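You operate a simulated robot arm through the tools that you are given. There is no shell and no other tool.

Carry out the task below with a simulated robot arm. There is one attempt and no reset: what you move stays moved.

Task
Rinse both beetroots under the cold tap and lay them on the board.
Fine: leave the tap off and the potato where it is.

The check looks at the end state, three seconds after you hand in, the way a careful person would. Anything else that was tipped, shoved, dropped, spilled or broken makes it a failure.

Robot
A 6-joint arm with a two-finger gripper, fixed in place. Base frame: the origin is on the floor under the middle of its stand, x ahead of it, y to its left, z up. Readings come in cm, degrees, newtons and seconds.
It reaches about 120.6 cm from its shoulder. Its first joint turns from -166.0 to 166.0 degrees. Payload 2.45 kg.
The tool frame sits at the grasp point between the pads (the TCP): z along the fingers, y along the line on which they close. The tips reach 2 cm beyond it. The gripper opens to 14 cm; its body begins 16.8 cm behind the TCP.
Orientation is that of the tool frame in the base frame, as [roll, pitch, yaw] about the fixed x, y, z axes, in that order (R = Rz(yaw) Ry(pitch) Rx(roll)). With the fingers straight down and closing along the base's y, the tool's x points along the base's -x, its y along +y and its z along -z.

Tools
- The arm moves only by the tool step_arm. Its argument "motion" is a list of rows, each a list of 7 numbers: the shift along the tool's x, y, z in cm, then the turn, a rotation vector about the tool's x, y, z in degrees, then the closure, from 0 (fully open) to 1 (shut). In form: [[dx, dy, dz, ax, ay, az, hand], ...]. A call has 1 to 20 rows; each row is the pose to reach, as a shift and turn from the pose commanded when the call began, along the tool's axes at that moment. A row lasts 0.2 s, in which the tool goes at most 5 cm and 8.6 degrees; a call with a longer step from one row to the next is refused whole, and so is a gripper value outside its range. Where a pose cannot be reached the arm comes as near as it can. A force on the tool above 60 N (or 10 N above the force at the start of the call, whichever is more), or a blocked arm, ends the call early, and 0.2 s more pass. The fingers move at their own pace (about 4.5 cm/s each) and stop on an object; they squeeze with about 21 N. The grip force told is the motor's: it shows also when the fingers shut on nothing. Time passes only in rows, and 0.2 s behind the last, so rows that repeat a pose let the fingers close. The reply holds the time, the measured pose of the TCP, the force on the tool along the base axes, the opening and the grip force, in the units named above and with some noise, with the torque about the TCP (base axes, N m) and any sound that the robot's microphone picked up, and new pictures: "show" is both (left out), scene, wrist or none.
- Cameras (640 x 400 px; columns grow to the right, rows downward): "scene" is fixed at [22.03, 50.03, 162.26]; the picture's right is [-0.32, -0.95, 0.00], its down [-0.76, 0.26, -0.60] and it looks along [0.57, -0.19, -0.80] (base axes); focal length 214 px, centre (320, 200). "wrist" rides on the gripper at [7.8, 1.1, -20.9] in the tool frame; the picture's right is [-0.14, 0.99, 0.00], its down [-0.92, -0.13, -0.37] and it looks along [-0.36, -0.05, 0.93] (tool axes); focal length 280 px, centre (320, 200). There is no depth. A picture from a camera that has moved, and an enlarged one, comes with that camera's place and axes in the base frame and with its lens.
- enlarge(camera, box): a new picture of the part [left, top, right, bottom] of that camera's present view, enlarged. No time passes.
- hand_in(): hands the job in; it is judged then, once.

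Nothing tells you positions but the pictures and the camera data. Unless the task says otherwise, let go and move clear before handing in.

The tools are called after "Call:" as a command line: name --pt "numbers of a row" for each row, then --argument value for the rest, lists and objects as JSON in quotes. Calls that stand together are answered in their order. step_arm: Moves the arm, as the interface text tells. Its arguments: {"type":"object","properties":{"motion":{"type":"array"},"show":{"type":"string","enum":["both","scene","wrist","none"]}},"required":["motion"]} The other tools are called the same way: enlarge (camera, box) takes an enlarged picture of a part of a camera's view; hand_in () hands the job in.

At the start:

```text
t: 0.0
position: [58.92, 30.89, 135.18]
tool_rot: [-180.0, 0.0, -180.0]
contact_force: [0.4, 0.1, -0.4]
moment: [-0.02, 0.03, 0.0]
width: 14.01
grip_force: 0.0
```

scene: 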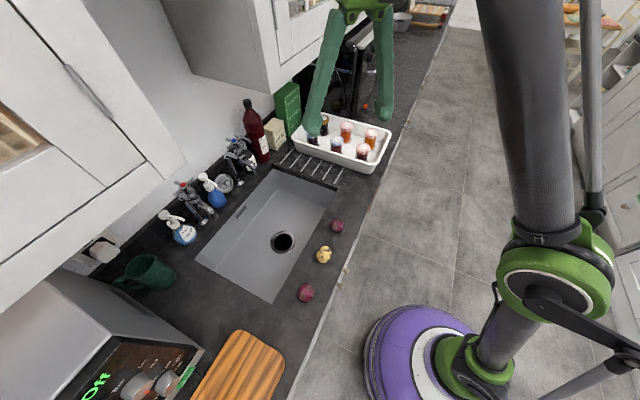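
wrist: 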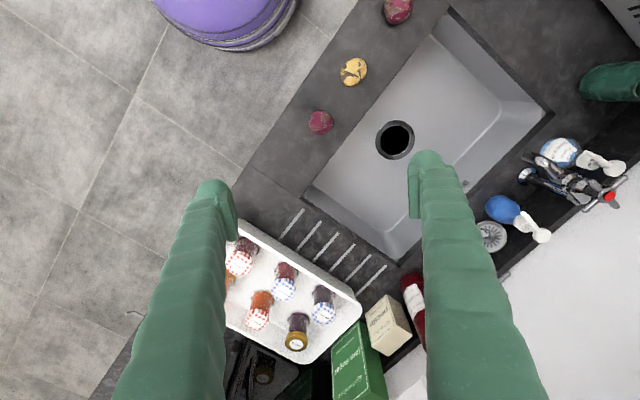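

I see a sink with two beetroots and a potato along its near rim, taps at the back by the wall, and a wooden board at the near-left. I'll enlarge the views to place things before I move.

Call:
enlarge --camera "scene" --box '[140, 120, 300, 260]'

Call:
enlarge --camera "scene" --box '[260, 190, 400, 320]'

Call:
enlarge --camera "scene" --box '[100, 260, 340, 400]'

Call:
enlarge --camera "wrist" --box '[440, 100, 640, 300]'

Call:
enlarge --camera "wrist" --box '[270, 0, 470, 160]'

```text
2.86 times, centred on (220, 190) of scene
camera zoom: at [22.03, 50.03, 162.26], right [-0.32, -0.95, 0.0], down [-0.76, 0.26, -0.6], along [0.57, -0.19, -0.8], focal length 613 px, centre (606, 229)
```

zoom: 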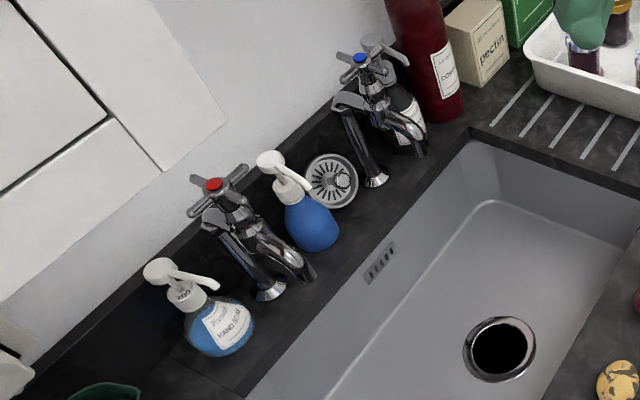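

```text
3.08 times, centred on (330, 255) of scene
camera zoom: at [22.03, 50.03, 162.26], right [-0.32, -0.95, 0.0], down [-0.76, 0.26, -0.6], along [0.57, -0.19, -0.8], focal length 660 px, centre (289, 31)
```

zoom: 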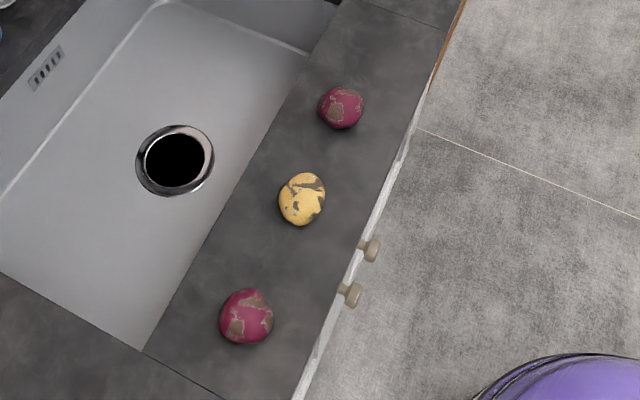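

```text
2.67 times, centred on (220, 330) of scene
camera zoom: at [22.03, 50.03, 162.26], right [-0.32, -0.95, 0.0], down [-0.76, 0.26, -0.6], along [0.57, -0.19, -0.8], focal length 572 px, centre (587, -147)
```

zoom: 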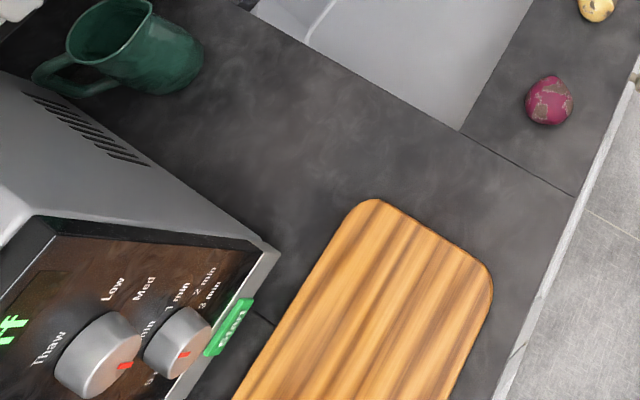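

```text
2.00 times, centred on (540, 200) of wrist
camera zoom: at [51.06, 31.92, 156.01], right [0.14, 0.99, 0.0], down [0.92, -0.13, 0.37], along [0.36, -0.05, -0.93], focal length 561 px, centre (-120, 200)
```

zoom: 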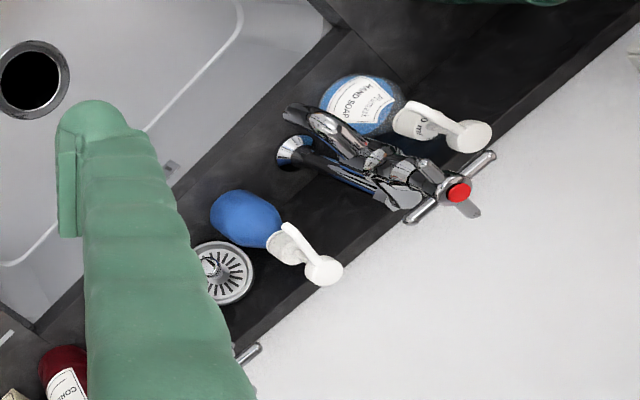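

```text
2.50 times, centred on (370, 80) of wrist
camera zoom: at [51.06, 31.92, 156.01], right [0.14, 0.99, 0.0], down [0.92, -0.13, 0.37], along [0.36, -0.05, -0.93], focal length 701 px, centre (195, 500)
```

zoom: 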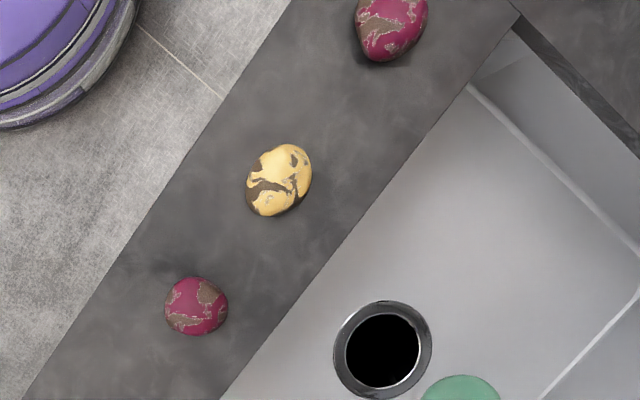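

The beetroots and potato sit on the near strip at a counter height of about 92 cm. The cold tap (blue cap) is at the back right of the sink, near (87, 58, 117). I'll turn the tool to face the counter so the wrist camera can see the cold tap properly.

Call:
step_arm --pt "0 0 0 0 0 -8 0" --pt "0 0 0 0 0 -16 0" --pt "0 0 0 0 0 -24 0" --pt "0 0 0 0 0 -32 0" --pt "0 0 0 0 0 -40 0" --pt "0 0 0 0 0 -47 0" --pt "0 0 0 0 0 -47 0" --show "both"

```text
t: 1.6
position: [58.91, 30.66, 135.21]
tool_rot: [-180.0, 0.0, -133.0]
contact_force: [0.4, -0.3, -0.1]
moment: [0.0, -0.01, 0.01]
width: 14.0
grip_force: 0.0
camera wrist: at [52.79, 25.72, 155.96], right [-0.63, 0.77, 0.0], down [0.72, 0.59, 0.37], along [0.29, 0.23, -0.93], focal length 280 px, centre (320, 200)
```

scene: 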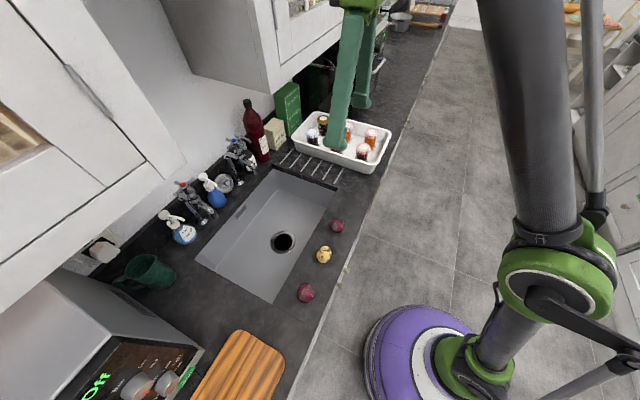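
wrist: 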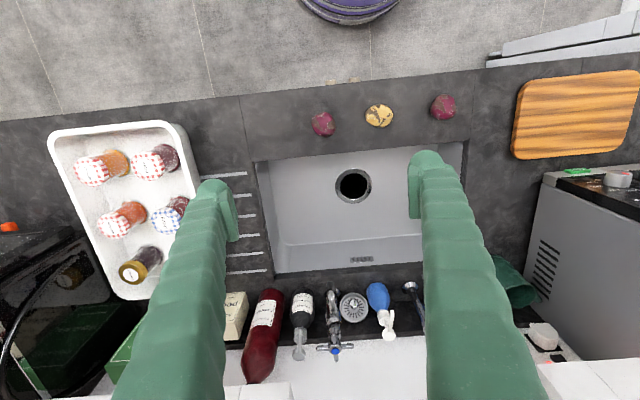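

The tool now faces the wall, and the wrist camera shows the cold tap at the back between the bottle and the blue sprayer. I'll look closer at the tap, the beetroots and the board.

Call:
enlarge --camera "wrist" --box '[260, 260, 440, 380]'

Call:
enlarge --camera "wrist" --box '[280, 60, 480, 180]'

Call:
enlarge --camera "wrist" --box '[440, 40, 640, 200]'

Call:
enlarge --camera "scene" --box '[200, 120, 280, 190]'

```text
3.33 times, centred on (350, 320) of wrist
camera zoom: at [52.79, 25.72, 155.96], right [-0.63, 0.77, 0.0], down [0.72, 0.59, 0.37], along [0.29, 0.23, -0.93], focal length 935 px, centre (220, -200)
```

zoom: 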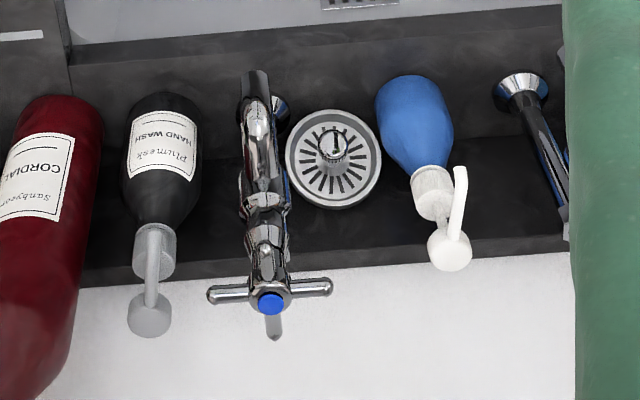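

```text
3.20 times, centred on (380, 120) of wrist
camera zoom: at [52.79, 25.72, 155.96], right [-0.63, 0.77, 0.0], down [0.72, 0.59, 0.37], along [0.29, 0.23, -0.93], focal length 897 px, centre (128, 456)
```

zoom: 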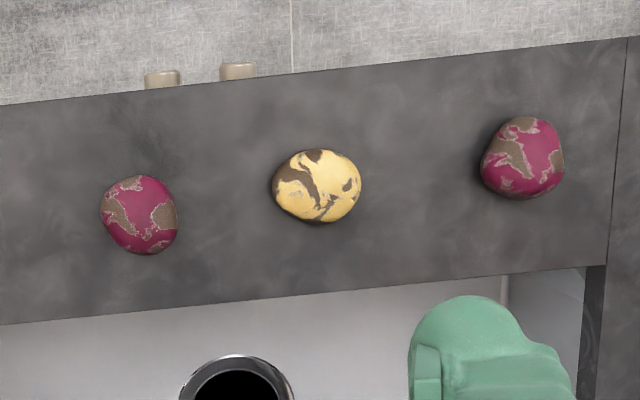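

```text
2.50 times, centred on (540, 120) of wrist
camera zoom: at [52.79, 25.72, 155.96], right [-0.63, 0.77, 0.0], down [0.72, 0.59, 0.37], along [0.29, 0.23, -0.93], focal length 701 px, centre (-230, 400)
```

zoom: 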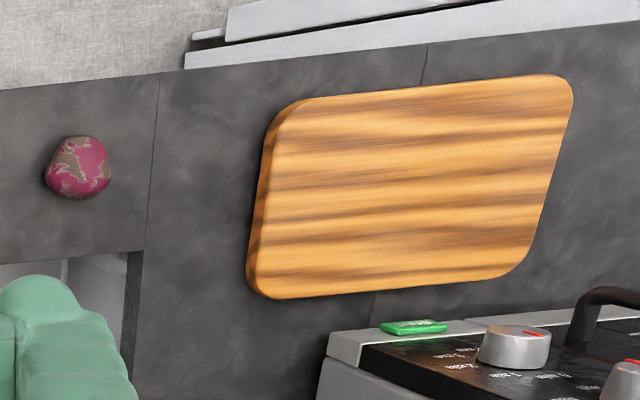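

```text
5.71 times, centred on (240, 155) of scene
camera zoom: at [22.03, 50.03, 162.26], right [-0.32, -0.95, 0.0], down [-0.76, 0.26, -0.6], along [0.57, -0.19, -0.8], focal length 1226 px, centre (777, 457)
```

zoom: 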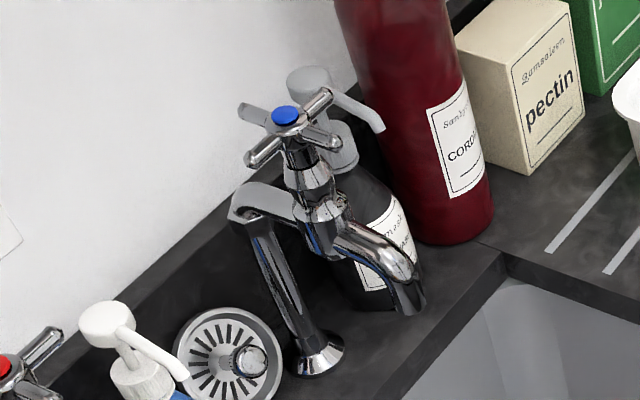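

The two beetroots sit near (57.6, 31.2) and (39, 48.3), the board is centred near (22, 71), and the cold tap handle is near (89, 59, 115), with a wall cabinet hanging just above it. I'll bring the wrist camera to the wall side, so it ends up on top when the fingers tilt forward toward the tap.

Call:
step_arm --pt "0 0 0 0 0 8.5 0" --pt "0 0 0 0 0 17 0" --pt "0 0 0 0 0 25.5 0" --pt "0 0 0 0 0 34 0" --pt "0 0 0 0 0 42.5 0" --pt "0 0 0 0 0 51 0" --pt "0 0 0 0 0 59.5 0" --pt "0 0 0 0 0 68 0" --pt "0 0 0 0 0 76.5 0" --pt "0 0 0 0 0 85 0" --pt "0 0 0 0 0 93.5 0" --pt "0 0 0 0 0 102 0" --pt "0 0 0 0 0 110.5 0" --pt "0 0 0 0 0 119 0" --pt "0 0 0 0 0 127.5 0" --pt "0 0 0 0 0 136 0" --pt "0 0 0 0 0 144.5 0" --pt "0 0 0 0 0 153 0" --pt "0 0 0 0 0 161.5 0" --pt "0 0 0 0 0 170 0" --show "none"

Call:
step_arm --pt "0 0 0 0 0 6 0" --pt "0 0 0 0 0 12 0" --pt "0 0 0 0 0 12 0" --show "both"

```text
t: 5.8
position: [58.89, 30.98, 135.24]
tool_rot: [-180.0, 0.0, 56.9]
contact_force: [0.7, -0.6, -0.7]
moment: [-0.01, 0.0, 0.0]
width: 14.01
grip_force: 0.1
```

```text
t: 6.6
position: [58.86, 30.81, 135.17]
tool_rot: [180.0, 0.0, 45.1]
contact_force: [0.5, 0.6, -0.1]
moment: [-0.02, 0.03, -0.01]
width: 14.0
grip_force: 0.2
camera wrist: at [65.16, 35.57, 155.93], right [0.6, -0.8, 0.0], down [-0.74, -0.56, 0.37], along [-0.29, -0.22, -0.93], focal length 280 px, centre (320, 200)
```

scene: 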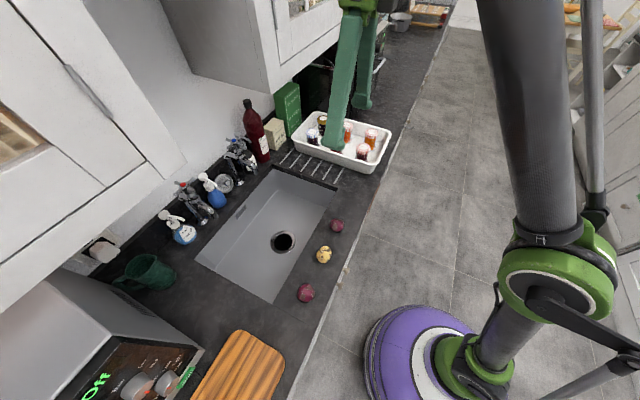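
wrist: 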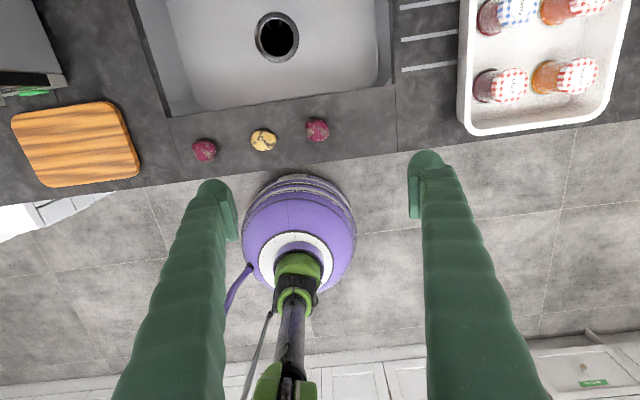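

The camera is now on the wall side, looking back at the robot. I'll tilt the fingers forward toward the wall while moving out over the sink, in front of the cold tap and below the cabinet.

Call:
step_arm --pt "2 0 1 0 8 0 0.4" --pt "4 0 3 0 16 0 0.4" --pt "7 0 5 0 24 0 0.4" --pt "10 0.5 7 0 32 0 0.4" --pt "13 0.7 9 0 40 0 0.4" --pt "13 0.7 9 0 48 0 0.4" --pt "13 0.7 9 0 56 0 0.4" --pt "13 0.7 9 0 56 0 0.4" --show "both"

```text
t: 8.4
position: [68.46, 39.67, 126.2]
tool_rot: [-180.0, -56.1, 45.0]
contact_force: [0.5, -0.4, 1.1]
moment: [-0.01, 0.0, 0.0]
width: 8.4
grip_force: 0.1
camera wrist: at [60.11, 29.59, 144.23], right [0.65, -0.75, -0.11], down [-0.67, -0.49, -0.56], along [0.37, 0.44, -0.82], focal length 280 px, centre (320, 200)
```

scene: 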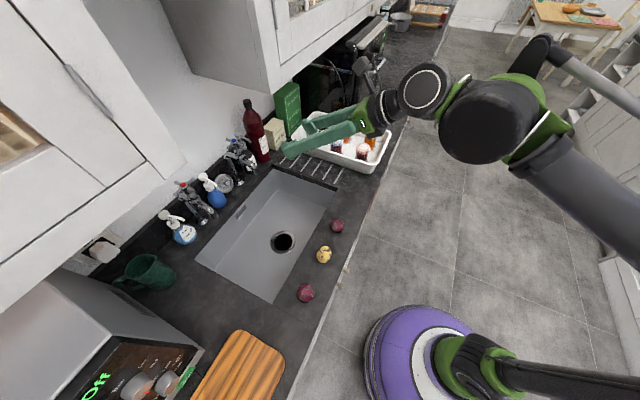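
wrist: 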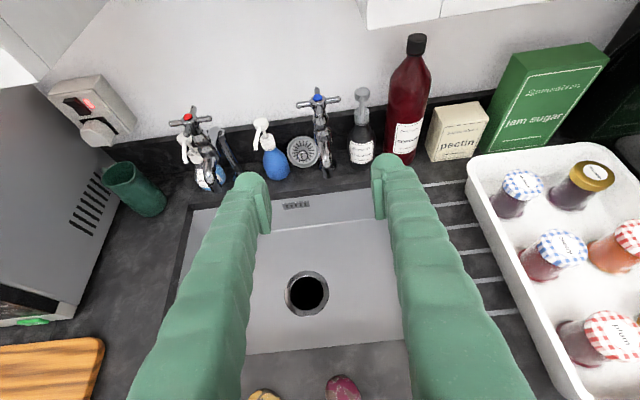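

The view is now ideal: the cold tap with its blue cap is straight ahead. I'll enlarge it to see the handle and spout geometry.

Call:
enlarge --camera "wrist" --box '[260, 70, 380, 200]'

Call:
enlarge --camera "wrist" --box '[150, 80, 290, 210]'

Call:
enlarge --camera "scene" --box '[200, 110, 320, 200]'

```text
3.08 times, centred on (320, 135) of wrist
camera zoom: at [60.11, 29.59, 144.23], right [0.65, -0.75, -0.11], down [-0.67, -0.49, -0.56], along [0.37, 0.44, -0.82], focal length 863 px, centre (320, 400)
```

zoom: 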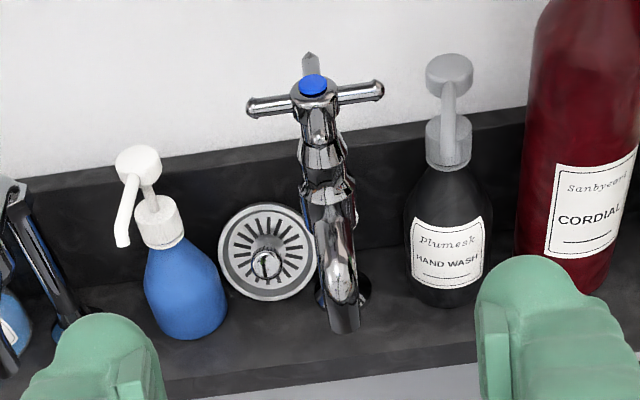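

```text
3.08 times, centred on (220, 145) of wrist
camera zoom: at [60.11, 29.59, 144.23], right [0.65, -0.75, -0.11], down [-0.67, -0.49, -0.56], along [0.37, 0.44, -0.82], focal length 863 px, centre (628, 369)
```

zoom: 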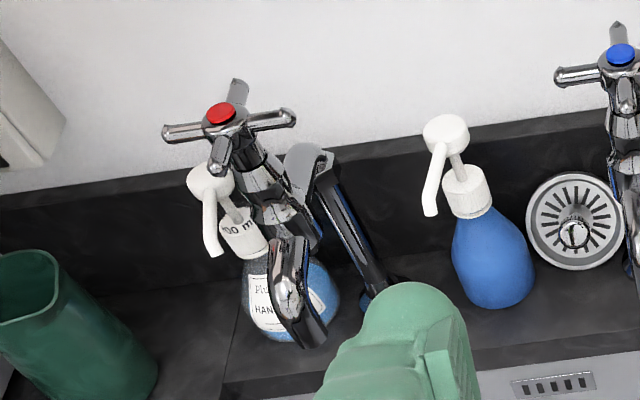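

```text
4.44 times, centred on (260, 155) of scene
camera zoom: at [22.03, 50.03, 162.26], right [-0.32, -0.95, 0.0], down [-0.76, 0.26, -0.6], along [0.57, -0.19, -0.8], focal length 953 px, centre (587, 400)
```

zoom: 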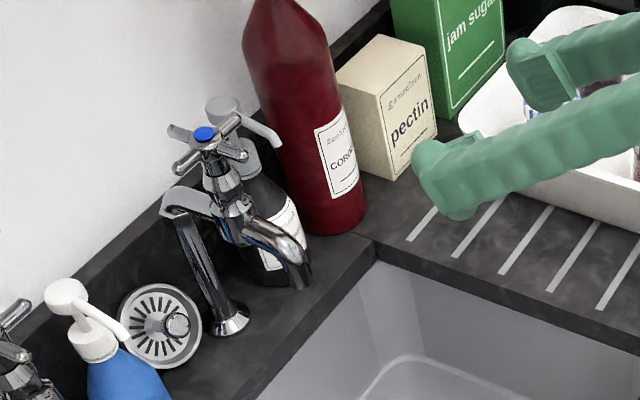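

The tap handle's hub is at about (n 103.6 cm along the counter normal, e 21.0 cm along its length, z 115), and its arms are square to the counter. The spout tip is at about n 98.5, z 101.7. I'll move to just in front of the handle, nearly horizontal.

Call:
step_arm --pt "-0.1 0.1 3.8 0 4 0 0.4" --pt "-0.2 0.2 7.6 0 8 0 0.4" --pt "-0.4 0.3 11.4 0 12 0 0.4" --pt "-0.5 0.4 15.2 0 16 0 0.4" --pt "-0.61 0.53 19.1 0 19 0 0.4" --pt "-0.61 0.53 19.1 0 19 0 0.4" --show "both"

```text
t: 9.8
position: [79.94, 50.09, 115.01]
tool_rot: [179.8, -74.9, 45.1]
contact_force: [0.8, 0.4, -0.7]
moment: [0.01, 0.0, -0.02]
width: 8.4
grip_force: 0.1
camera wrist: at [67.81, 36.48, 127.82], right [0.68, -0.73, -0.13], down [-0.51, -0.33, -0.79], along [0.53, 0.6, -0.59], focal length 280 px, centre (320, 200)
```

scene: 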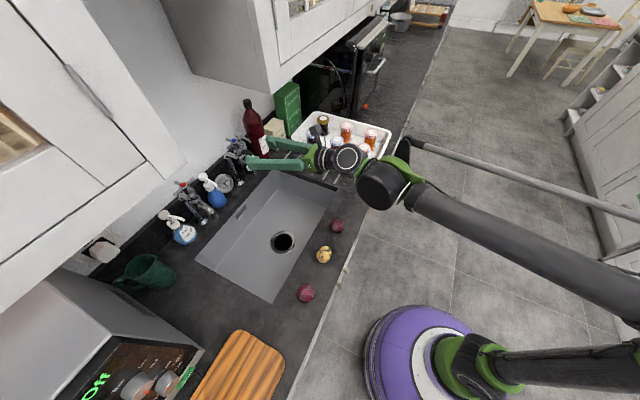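
wrist: 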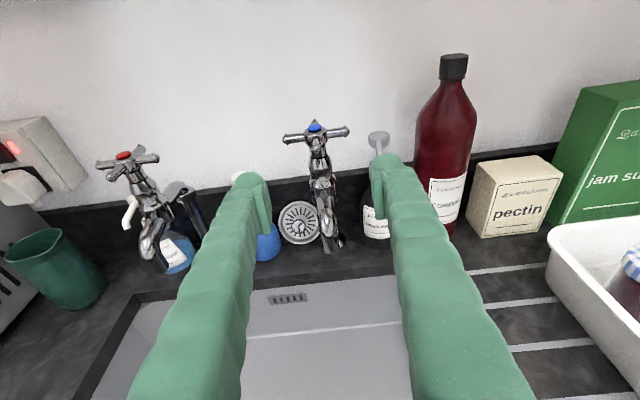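

The arm is clear of everything and the handle lies straight ahead between the fingers. I'll check the alignment up close.

Call:
enlarge --camera "wrist" --box '[250, 100, 400, 260]'

Call:
enlarge --camera "scene" --box '[200, 100, 340, 200]'

```text
2.50 times, centred on (325, 180) of wrist
camera zoom: at [67.81, 36.48, 127.82], right [0.68, -0.73, -0.13], down [-0.51, -0.33, -0.79], along [0.53, 0.6, -0.59], focal length 701 px, centre (308, 250)
```

zoom: 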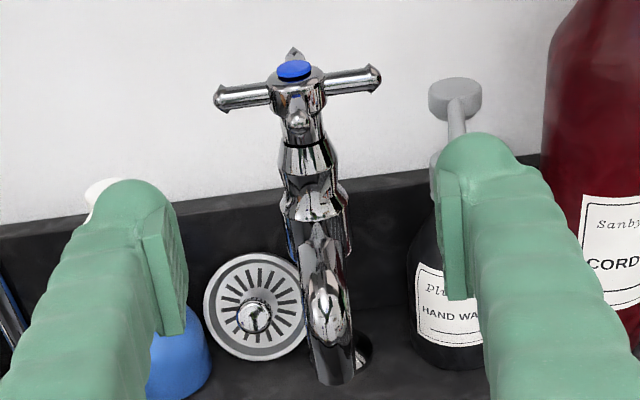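

```text
4.00 times, centred on (270, 150) of scene
camera zoom: at [22.03, 50.03, 162.26], right [-0.32, -0.95, 0.0], down [-0.76, 0.26, -0.6], along [0.57, -0.19, -0.8], focal length 858 px, centre (520, 400)
```

zoom: 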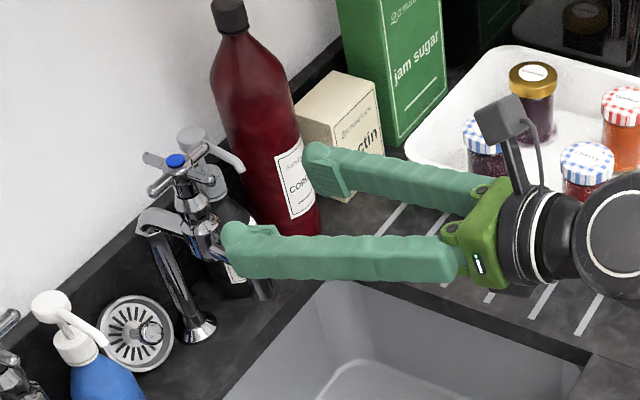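

The alignment is good: TCP e 21.05 against a near-arm tip at e 20.95. I'll advance so the fingers straddle the handle's near arm, stop short of closing, and look.

Call:
step_arm --pt "0.9 0 2.6 0 0 0 0.7" --pt "1.8 0 5.2 0 0 0 0.7" --pt "2.63 -0.07 7.89 0 0 0 0.7" --pt "2.63 -0.07 7.89 0 0 0 0.7" --show "wrist"

Call:
enlarge --camera "wrist" --box '[240, 120, 400, 260]'

Call:
enlarge --camera "scene" --box '[200, 100, 300, 180]'

```text
t: 10.8
position: [85.64, 55.8, 115.53]
tool_rot: [180.0, -75.1, 45.0]
contact_force: [-0.5, -0.2, 0.8]
moment: [0.0, 0.02, -0.03]
width: 4.19
grip_force: 0.0
camera wrist: at [73.59, 42.26, 128.44], right [0.68, -0.73, -0.13], down [-0.51, -0.33, -0.79], along [0.53, 0.6, -0.59], focal length 280 px, centre (320, 200)
```

wrist: 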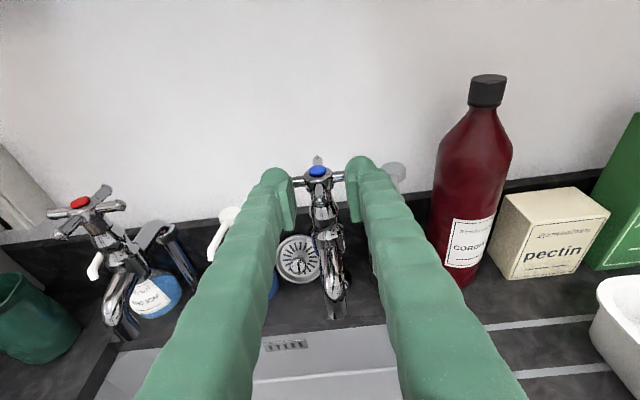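

```text
2.86 times, centred on (320, 190) of wrist
camera zoom: at [73.59, 42.26, 128.44], right [0.68, -0.73, -0.13], down [-0.51, -0.33, -0.79], along [0.53, 0.6, -0.59], focal length 801 px, centre (320, 229)
```

zoom: 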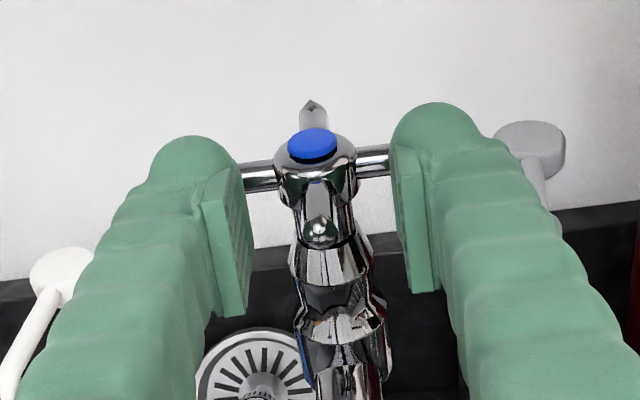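

```text
5.00 times, centred on (250, 140) of scene
camera zoom: at [22.03, 50.03, 162.26], right [-0.32, -0.95, 0.0], down [-0.76, 0.26, -0.6], along [0.57, -0.19, -0.8], focal length 1072 px, centre (670, 500)
```

zoom: 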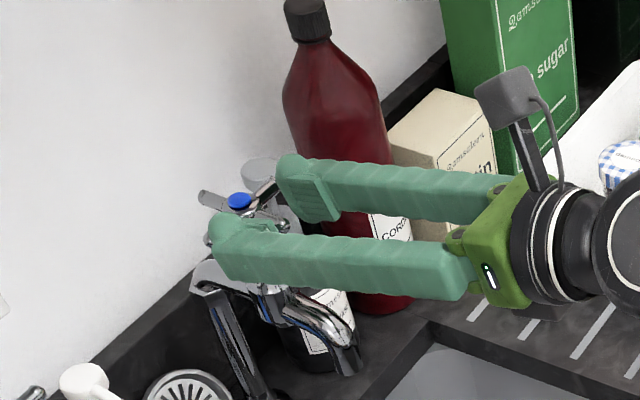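

The fingers straddle the near arm, which is well centred. Now I'll close on it.

Call:
step_arm --pt "0 0 0 0 0 0 0.85" --pt "0 0 0 0 0 0 1" --pt "0 0 0 0 0 0 1" --pt "0 0 0 0 0 0 1" --show "wrist"

Call:
enlarge --camera "wrist" --box '[240, 120, 400, 260]'

```text
t: 11.8
position: [85.67, 55.96, 115.64]
tool_rot: [-180.0, -75.0, 45.1]
contact_force: [-0.8, 1.6, -0.8]
moment: [0.0, 0.03, 0.04]
width: 0.92
grip_force: 36.5
camera wrist: at [73.57, 42.27, 128.44], right [0.68, -0.72, -0.13], down [-0.51, -0.33, -0.79], along [0.53, 0.6, -0.59], focal length 280 px, centre (320, 200)
```

wrist: 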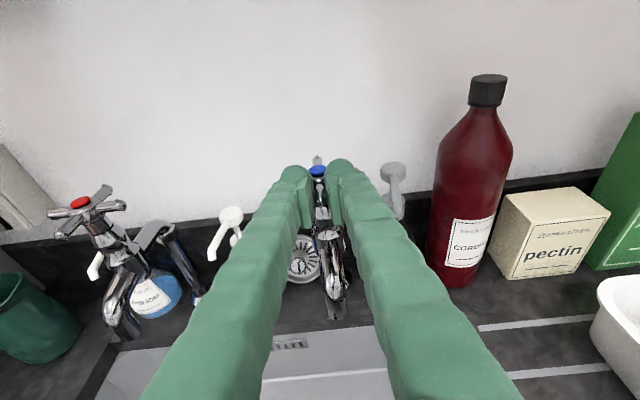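

```text
2.86 times, centred on (320, 190) of wrist
camera zoom: at [73.57, 42.27, 128.44], right [0.68, -0.72, -0.13], down [-0.51, -0.33, -0.79], along [0.53, 0.6, -0.59], focal length 801 px, centre (320, 229)
```

zoom: 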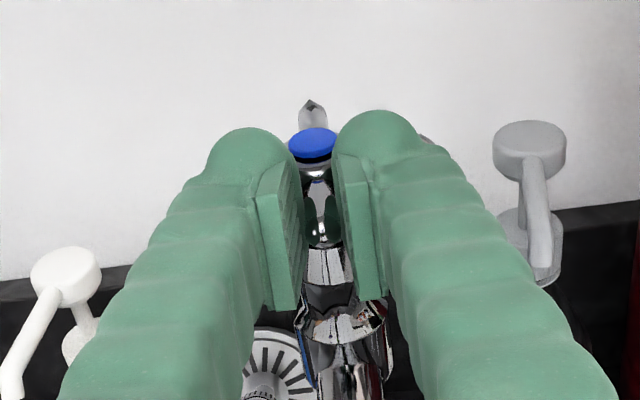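

The handle arm is gripped (0.92 cm wide). I'll try turning it anticlockwise seen from above, swinging the gripper around the hub axis, a little at first.

Call:
step_arm --pt "0 0.23 0 3.86 0 -1.04 1" --pt "0.01 0.46 0.03 7.73 0 -2.07 1" --pt "0.02 0.69 0.07 11.6 0 -3.1 1" --pt "0.03 0.91 0.12 15.45 0 -4.14 1" --show "both"

Call:
enlarge --camera "wrist" --box '[240, 120, 400, 260]'

Call:
enlarge --camera "scene" --box '[200, 100, 320, 200]'

```text
t: 12.8
position: [86.3, 55.38, 115.52]
tool_rot: [179.7, -75.0, 61.2]
contact_force: [-9.7, -9.4, -2.7]
moment: [-0.26, 0.19, 0.11]
width: 0.94
grip_force: 36.8
camera wrist: at [78.57, 38.92, 128.44], right [0.85, -0.51, -0.13], down [-0.4, -0.46, -0.79], along [0.34, 0.73, -0.59], focal length 280 px, centre (320, 200)
```

scene: 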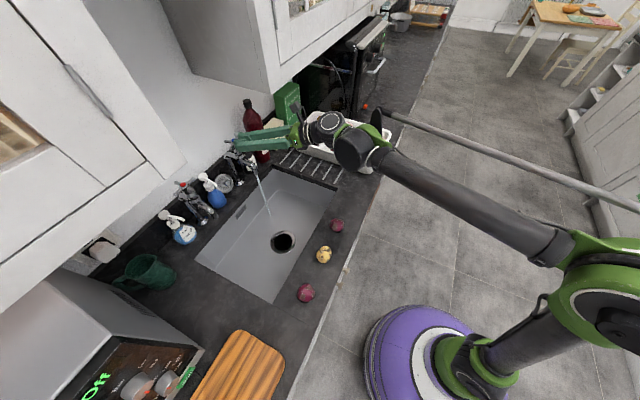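
wrist: 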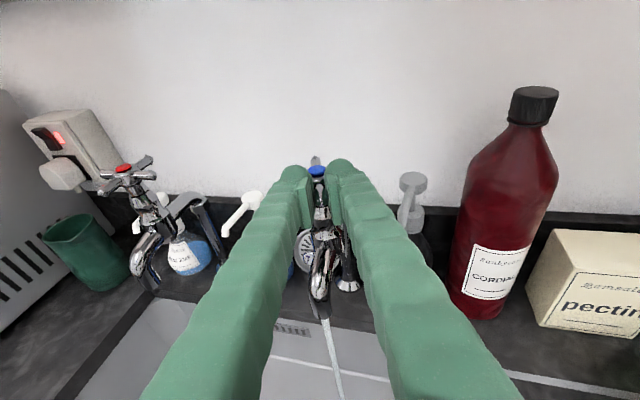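

```text
2.86 times, centred on (320, 190) of wrist
camera zoom: at [78.57, 38.92, 128.44], right [0.85, -0.51, -0.13], down [-0.4, -0.46, -0.79], along [0.34, 0.73, -0.59], focal length 801 px, centre (320, 229)
```

zoom: 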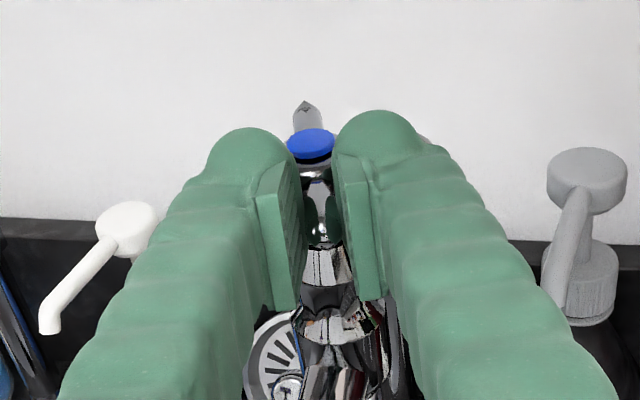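

```text
4.00 times, centred on (260, 150) of scene
camera zoom: at [22.03, 50.03, 162.26], right [-0.32, -0.95, 0.0], down [-0.76, 0.26, -0.6], along [0.57, -0.19, -0.8], focal length 858 px, centre (560, 400)
```

zoom: 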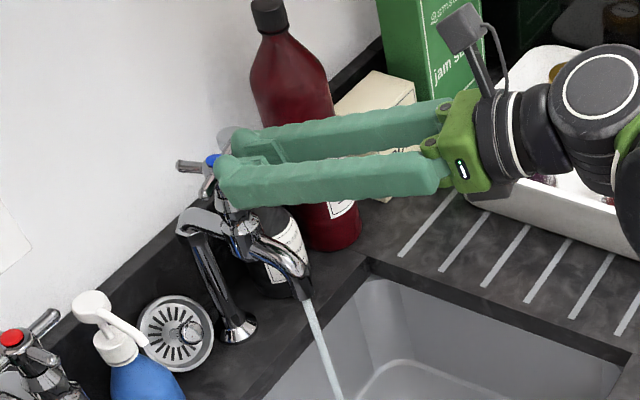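

Water is now running from the cold tap in a clean vertical stream into the sink. I'll let go of the handle and back straight out.

Call:
step_arm --pt "0.03 0 0 0 0 0 0.85" --pt "0.03 0 0 0 0 0 0.7" --pt "0.03 0 0 0 0 0 0.7" --pt "0.03 0 -2.5 0 0 0 0.7" --pt "0.03 0 -6 0 0 0 0.6" --pt "0 0 -10 0 0 0 0.4" --pt "0 0 -12 0 0 0 0.4" --show "both"

Call:
enlarge --camera "wrist" --box '[240, 100, 420, 260]'

```text
t: 14.4
position: [80.68, 45.39, 118.62]
tool_rot: [-179.9, -75.0, 60.8]
contact_force: [0.2, -0.5, 0.0]
moment: [0.0, 0.0, 0.0]
width: 8.41
grip_force: 0.1
camera wrist: at [72.85, 28.92, 131.48], right [0.85, -0.51, -0.13], down [-0.4, -0.46, -0.79], along [0.34, 0.73, -0.59], focal length 280 px, centre (320, 200)
```

scene: 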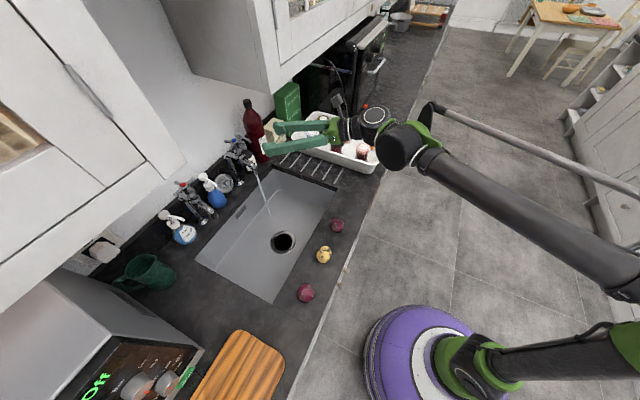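
wrist: 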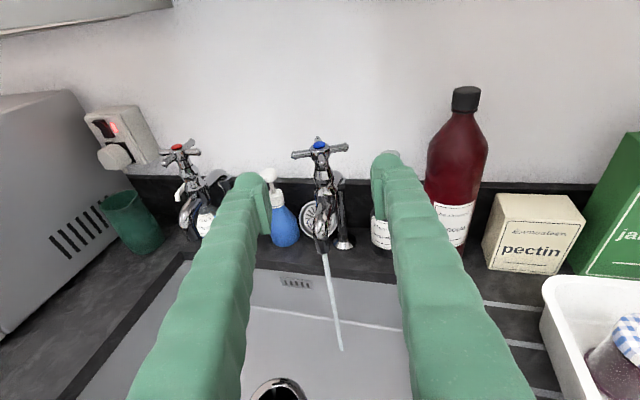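

```text
2.50 times, centred on (330, 180) of wrist
camera zoom: at [72.85, 28.92, 131.48], right [0.85, -0.51, -0.13], down [-0.4, -0.46, -0.79], along [0.34, 0.73, -0.59], focal length 701 px, centre (295, 250)
```

zoom: 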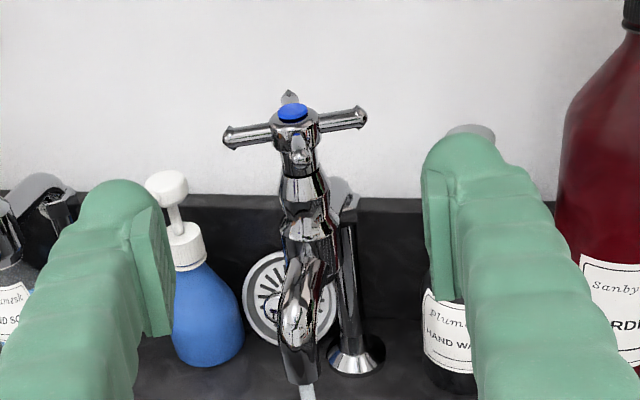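

The handle stayed put and the water keeps running. Next I'll retreat and bring the fingers back to vertical above the far beetroot.

Call:
step_arm --pt "-0.67 -1.36 -2.23 0 -8.33 0 0.4" --pt "-1.34 -2.73 -4.47 0 -16.67 0 0.4" --pt "-2.0 -4.09 -6.7 0 -25 0 0.4" --pt "-2.67 -5.45 -8.93 0 -33.33 0 0.4" --pt "-3.34 -6.82 -11.17 0 -41.67 0 0.4" --pt "-4.0 -8.18 -13.4 0 -50 0 0.4" --pt "-4.67 -9.54 -15.63 0 -58.33 0 0.4" --pt "-5.34 -10.9 -17.87 0 -66.67 0 0.4" --pt "-6.01 -12.27 -20.1 0 -75 0 0.4" --pt "-6.01 -12.27 -20.1 0 -75 0 0.4" --show "none"

Call:
step_arm --pt "0 0 0 0 0 8 0.4" --pt "0 0 0 0 0 16 0.4" --pt "0 0 0 0 0 16 0.4" --show "both"

```text
t: 16.6
position: [59.92, 33.05, 118.03]
tool_rot: [180.0, 0.2, 61.0]
contact_force: [-0.4, 0.3, -0.3]
moment: [-0.01, 0.02, -0.02]
width: 8.4
grip_force: 0.1
```

```text
t: 17.4
position: [59.93, 33.07, 117.97]
tool_rot: [-180.0, 0.1, 45.0]
contact_force: [0.8, -1.1, -0.8]
moment: [-0.01, 0.0, 0.01]
width: 8.41
grip_force: 0.0
camera wrist: at [66.23, 37.76, 138.82], right [0.6, -0.8, 0.0], down [-0.74, -0.56, 0.37], along [-0.29, -0.22, -0.93], focal length 280 px, centre (320, 200)
```

scene: 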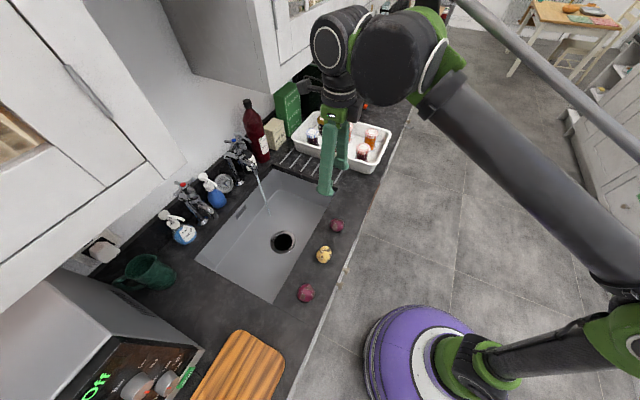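
wrist: 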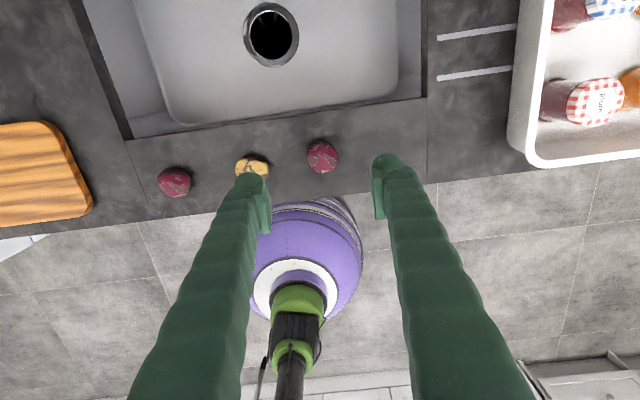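

The tool is vertical and the far beetroot lies just robot-side of the axis. I'll enlarge to get its centre and shape.

Call:
enlarge --camera "wrist" --box '[220, 110, 400, 220]'

Call:
enlarge --camera "scene" --box '[270, 190, 390, 280]'

```text
3.56 times, centred on (310, 165) of wrist
camera zoom: at [66.23, 37.76, 138.82], right [0.6, -0.8, 0.0], down [-0.74, -0.56, 0.37], along [-0.29, -0.22, -0.93], focal length 997 px, centre (356, 324)
```

zoom: 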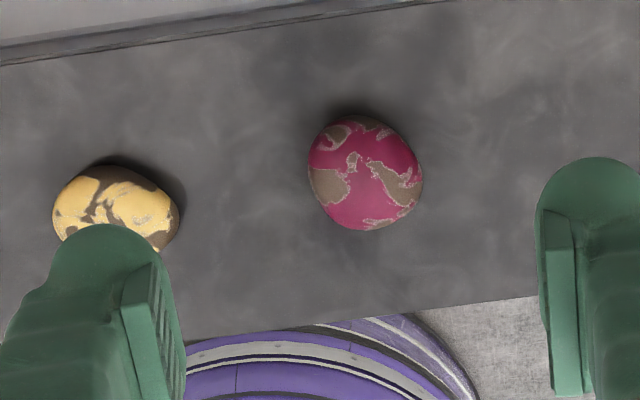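

```text
4.44 times, centred on (330, 235) of scene
camera zoom: at [22.03, 50.03, 162.26], right [-0.32, -0.95, 0.0], down [-0.76, 0.26, -0.6], along [0.57, -0.19, -0.8], focal length 953 px, centre (276, 44)
```

zoom: 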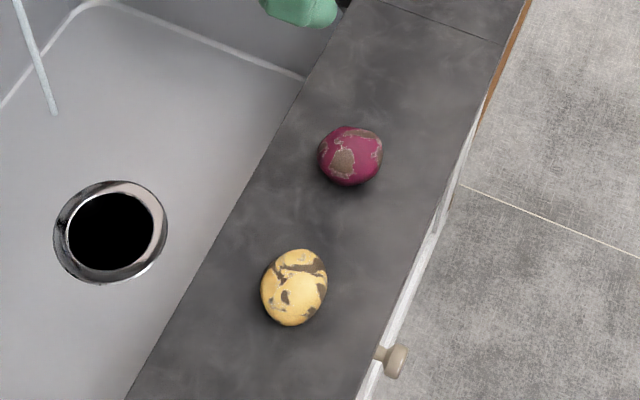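

Beetroot A's centre works out at about (n 63.2, e 18.9), with its centre height near 93.7. I'll line up over it and come most of the way down, keeping clear of the potato.

Call:
step_arm --pt "-1.2 -0.1 3 0 0 0 0.45" --pt "-2.45 -0.15 6 0 0 0 0.45" --pt "-2.45 -0.15 10.5 0 0 0 0.45" --pt "-2.45 -0.15 15 0 0 0 0.45" --pt "-2.45 -0.15 18 0 0 0 0.45" --pt "-2.45 -0.15 18 0 0 0 0.45" --show "both"

Call:
enlarge --camera "wrist" --box '[220, 100, 420, 240]'

Call:
enlarge --camera "scene" --box '[280, 160, 390, 250]'

```text
t: 18.8
position: [58.06, 31.45, 99.86]
tool_rot: [-180.0, 0.1, 45.1]
contact_force: [0.5, -0.4, 0.6]
moment: [-0.04, 0.0, 0.0]
width: 7.7
grip_force: 0.1
camera wrist: at [64.3, 36.18, 120.71], right [0.6, -0.8, 0.0], down [-0.74, -0.56, 0.37], along [-0.29, -0.22, -0.93], focal length 280 px, centre (320, 200)
```

scene: 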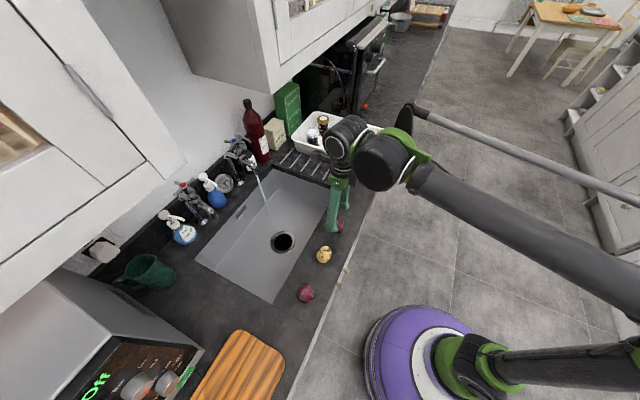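
wrist: 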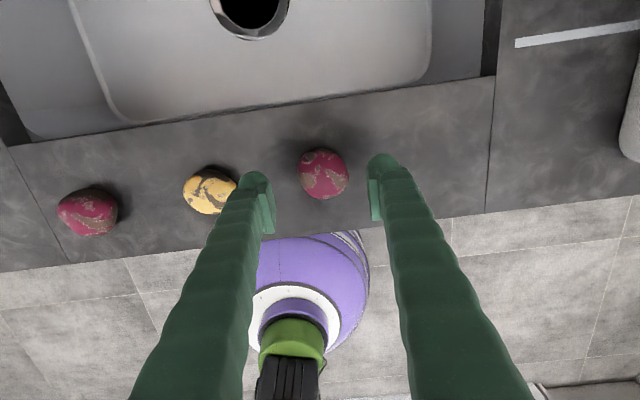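

```text
2.86 times, centred on (320, 170) of wrist
camera zoom: at [64.3, 36.18, 120.71], right [0.6, -0.8, 0.0], down [-0.74, -0.56, 0.37], along [-0.29, -0.22, -0.93], focal length 801 px, centre (320, 286)
```

zoom: 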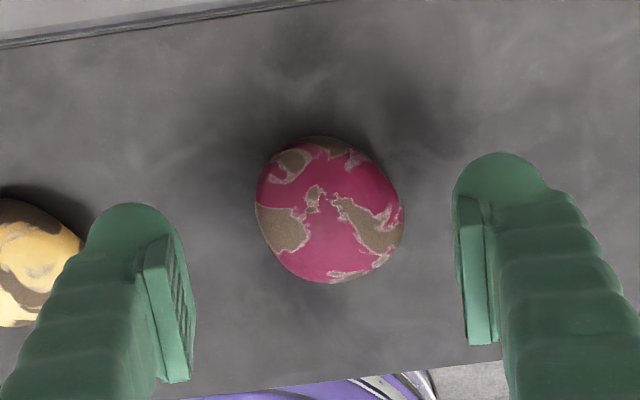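

```text
4.44 times, centred on (335, 205) of scene
camera zoom: at [22.03, 50.03, 162.26], right [-0.32, -0.95, 0.0], down [-0.76, 0.26, -0.6], along [0.57, -0.19, -0.8], focal length 953 px, centre (253, 178)
```

zoom: 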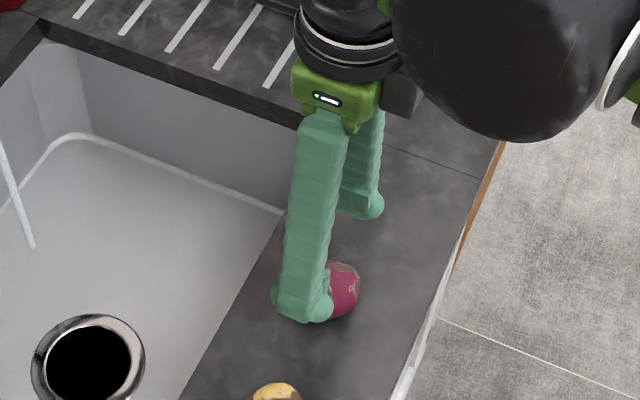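

Beetroot A is centred between the fingers to within 0.3 cm. I'll correct for that, go down and close on it.

Call:
step_arm --pt "0 0.3 2.5 0 0 0 0.45" --pt "0 0.3 5 0 0 0 0.45" --pt "0 0.3 5.8 0 0 0 0.45" --pt "0 0.3 5.8 0 0 0 0.55" --pt "0 0.3 5.8 0 0 0 0.7" --pt "0 0.3 5.8 0 0 0 0.85" --pt "0 0.3 5.8 0 0 0 0.85" --pt "0 0.3 5.8 0 0 0 0.85" --show "both"

Call:
enlarge --camera "wrist" --box '[220, 120, 420, 260]'

```text
t: 20.6
position: [58.49, 31.01, 94.18]
tool_rot: [179.9, 0.0, 45.0]
contact_force: [1.8, 1.4, 3.7]
moment: [-0.04, -0.09, 0.1]
width: 5.08
grip_force: 21.0
camera wrist: at [64.69, 35.82, 115.0], right [0.6, -0.8, 0.0], down [-0.74, -0.56, 0.37], along [-0.29, -0.22, -0.93], focal length 280 px, centre (320, 200)
```

scene: 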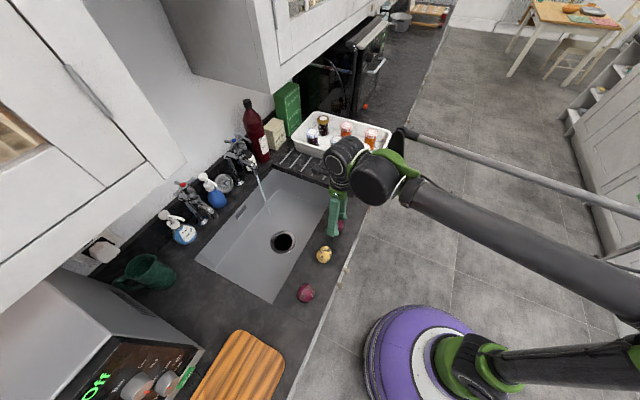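
wrist: 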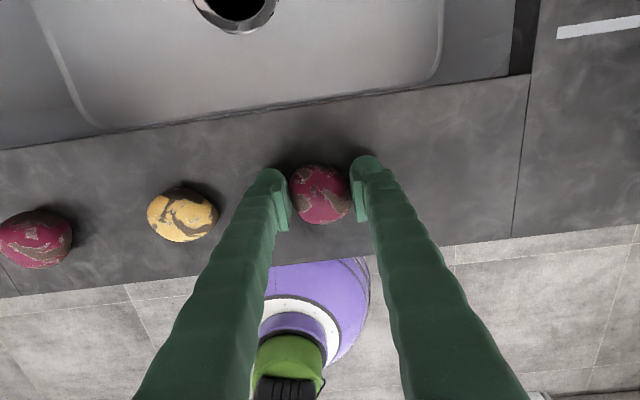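

```text
2.86 times, centred on (320, 190) of wrist
camera zoom: at [64.69, 35.82, 115.0], right [0.6, -0.8, 0.0], down [-0.74, -0.56, 0.37], along [-0.29, -0.22, -0.93], focal length 801 px, centre (320, 229)
```

zoom: 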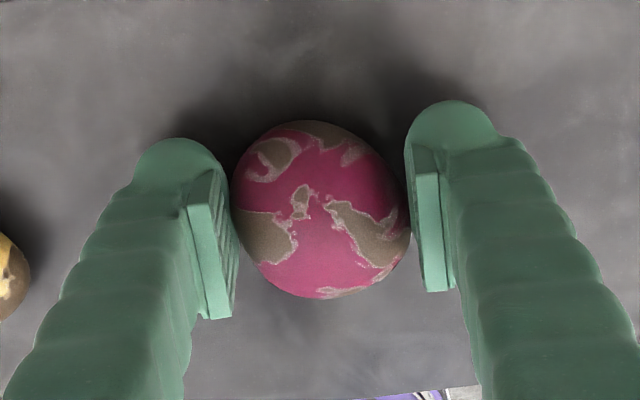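

Beetroot A is gripped (5.1 cm wide, 21 N). I'll lift it straight up, then swing forward toward the stream.

Call:
step_arm --pt "0 0 -1.5 0 0 0 0.9" --pt "0 0 -5 0 0 0 0.9" --pt "0 0 -9 0 0 0 0.9" --pt "0 0 -13 0 0 0 0.9" --pt "0 0 -15 0 0 0 0.9" --show "scene"

Call:
enlarge --camera "wrist" --box '[200, 100, 440, 260]'

```text
t: 21.8
position: [58.08, 31.18, 109.3]
tool_rot: [-179.9, 0.0, 45.0]
contact_force: [-0.2, 0.2, -0.6]
moment: [0.01, 0.04, 0.01]
width: 4.19
grip_force: 20.9
```

scene: 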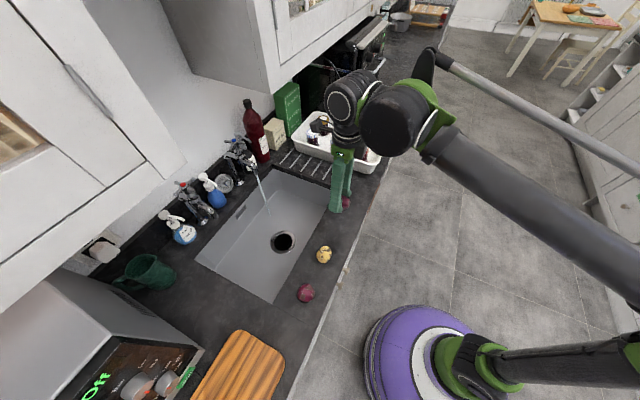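

```text
2.50 times, centred on (320, 180) of wrist
camera zoom: at [64.44, 35.85, 130.0], right [0.6, -0.8, 0.0], down [-0.74, -0.56, 0.37], along [-0.29, -0.22, -0.93], focal length 701 px, centre (320, 250)
```

zoom: 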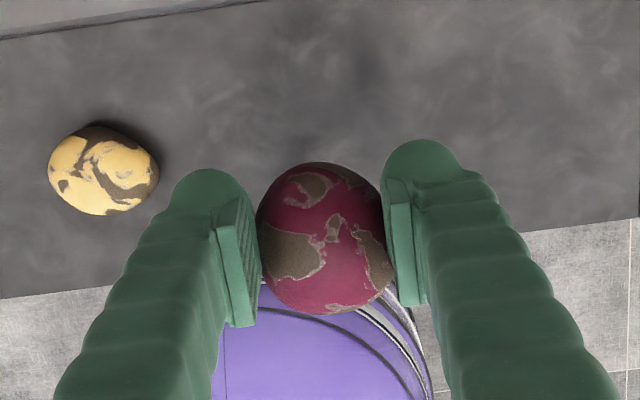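

The grip width dropped from 5.1 to 4.2 cm during the lift, so the beetroot rolled somewhat between the pads. I'll check how it sits before carrying it.

Call:
enlarge --camera "scene" --box '[310, 130, 390, 230]'

Call:
step_arm --pt "0 0 0 0 0 0 0.9" --pt "0 0 0 0 0 0 0.9" --show "wrist"

```text
4.00 times, centred on (350, 180) of scene
camera zoom: at [22.03, 50.03, 162.26], right [-0.32, -0.95, 0.0], down [-0.76, 0.26, -0.6], along [0.57, -0.19, -0.8], focal length 858 px, centre (200, 280)
```

zoom: 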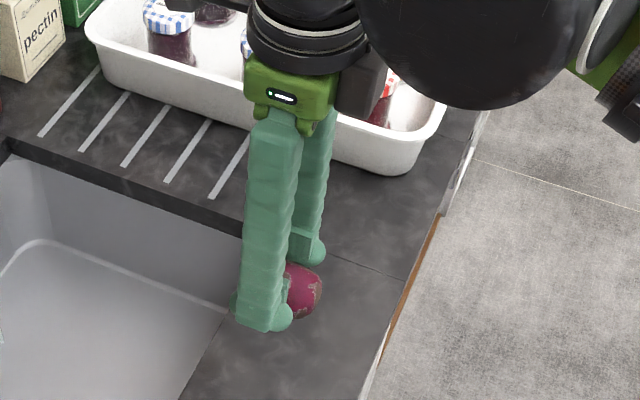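

```text
t: 22.4
position: [58.26, 31.03, 109.22]
tool_rot: [180.0, 0.0, 45.0]
contact_force: [0.6, -0.7, -1.6]
moment: [0.03, 0.02, 0.01]
width: 4.21
grip_force: 20.8
camera wrist: at [64.44, 35.85, 129.98], right [0.6, -0.8, 0.0], down [-0.74, -0.56, 0.37], along [-0.29, -0.22, -0.93], focal length 280 px, centre (320, 200)
```

wrist: 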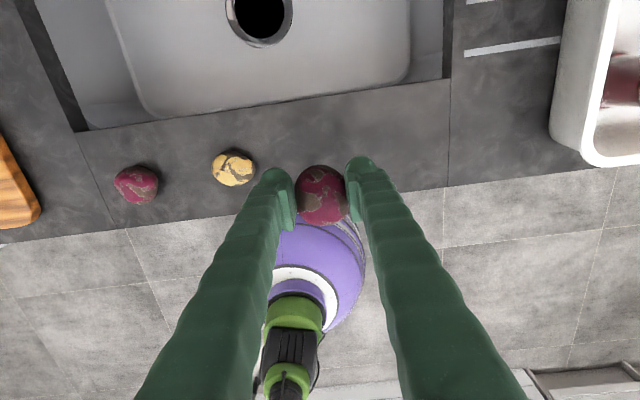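

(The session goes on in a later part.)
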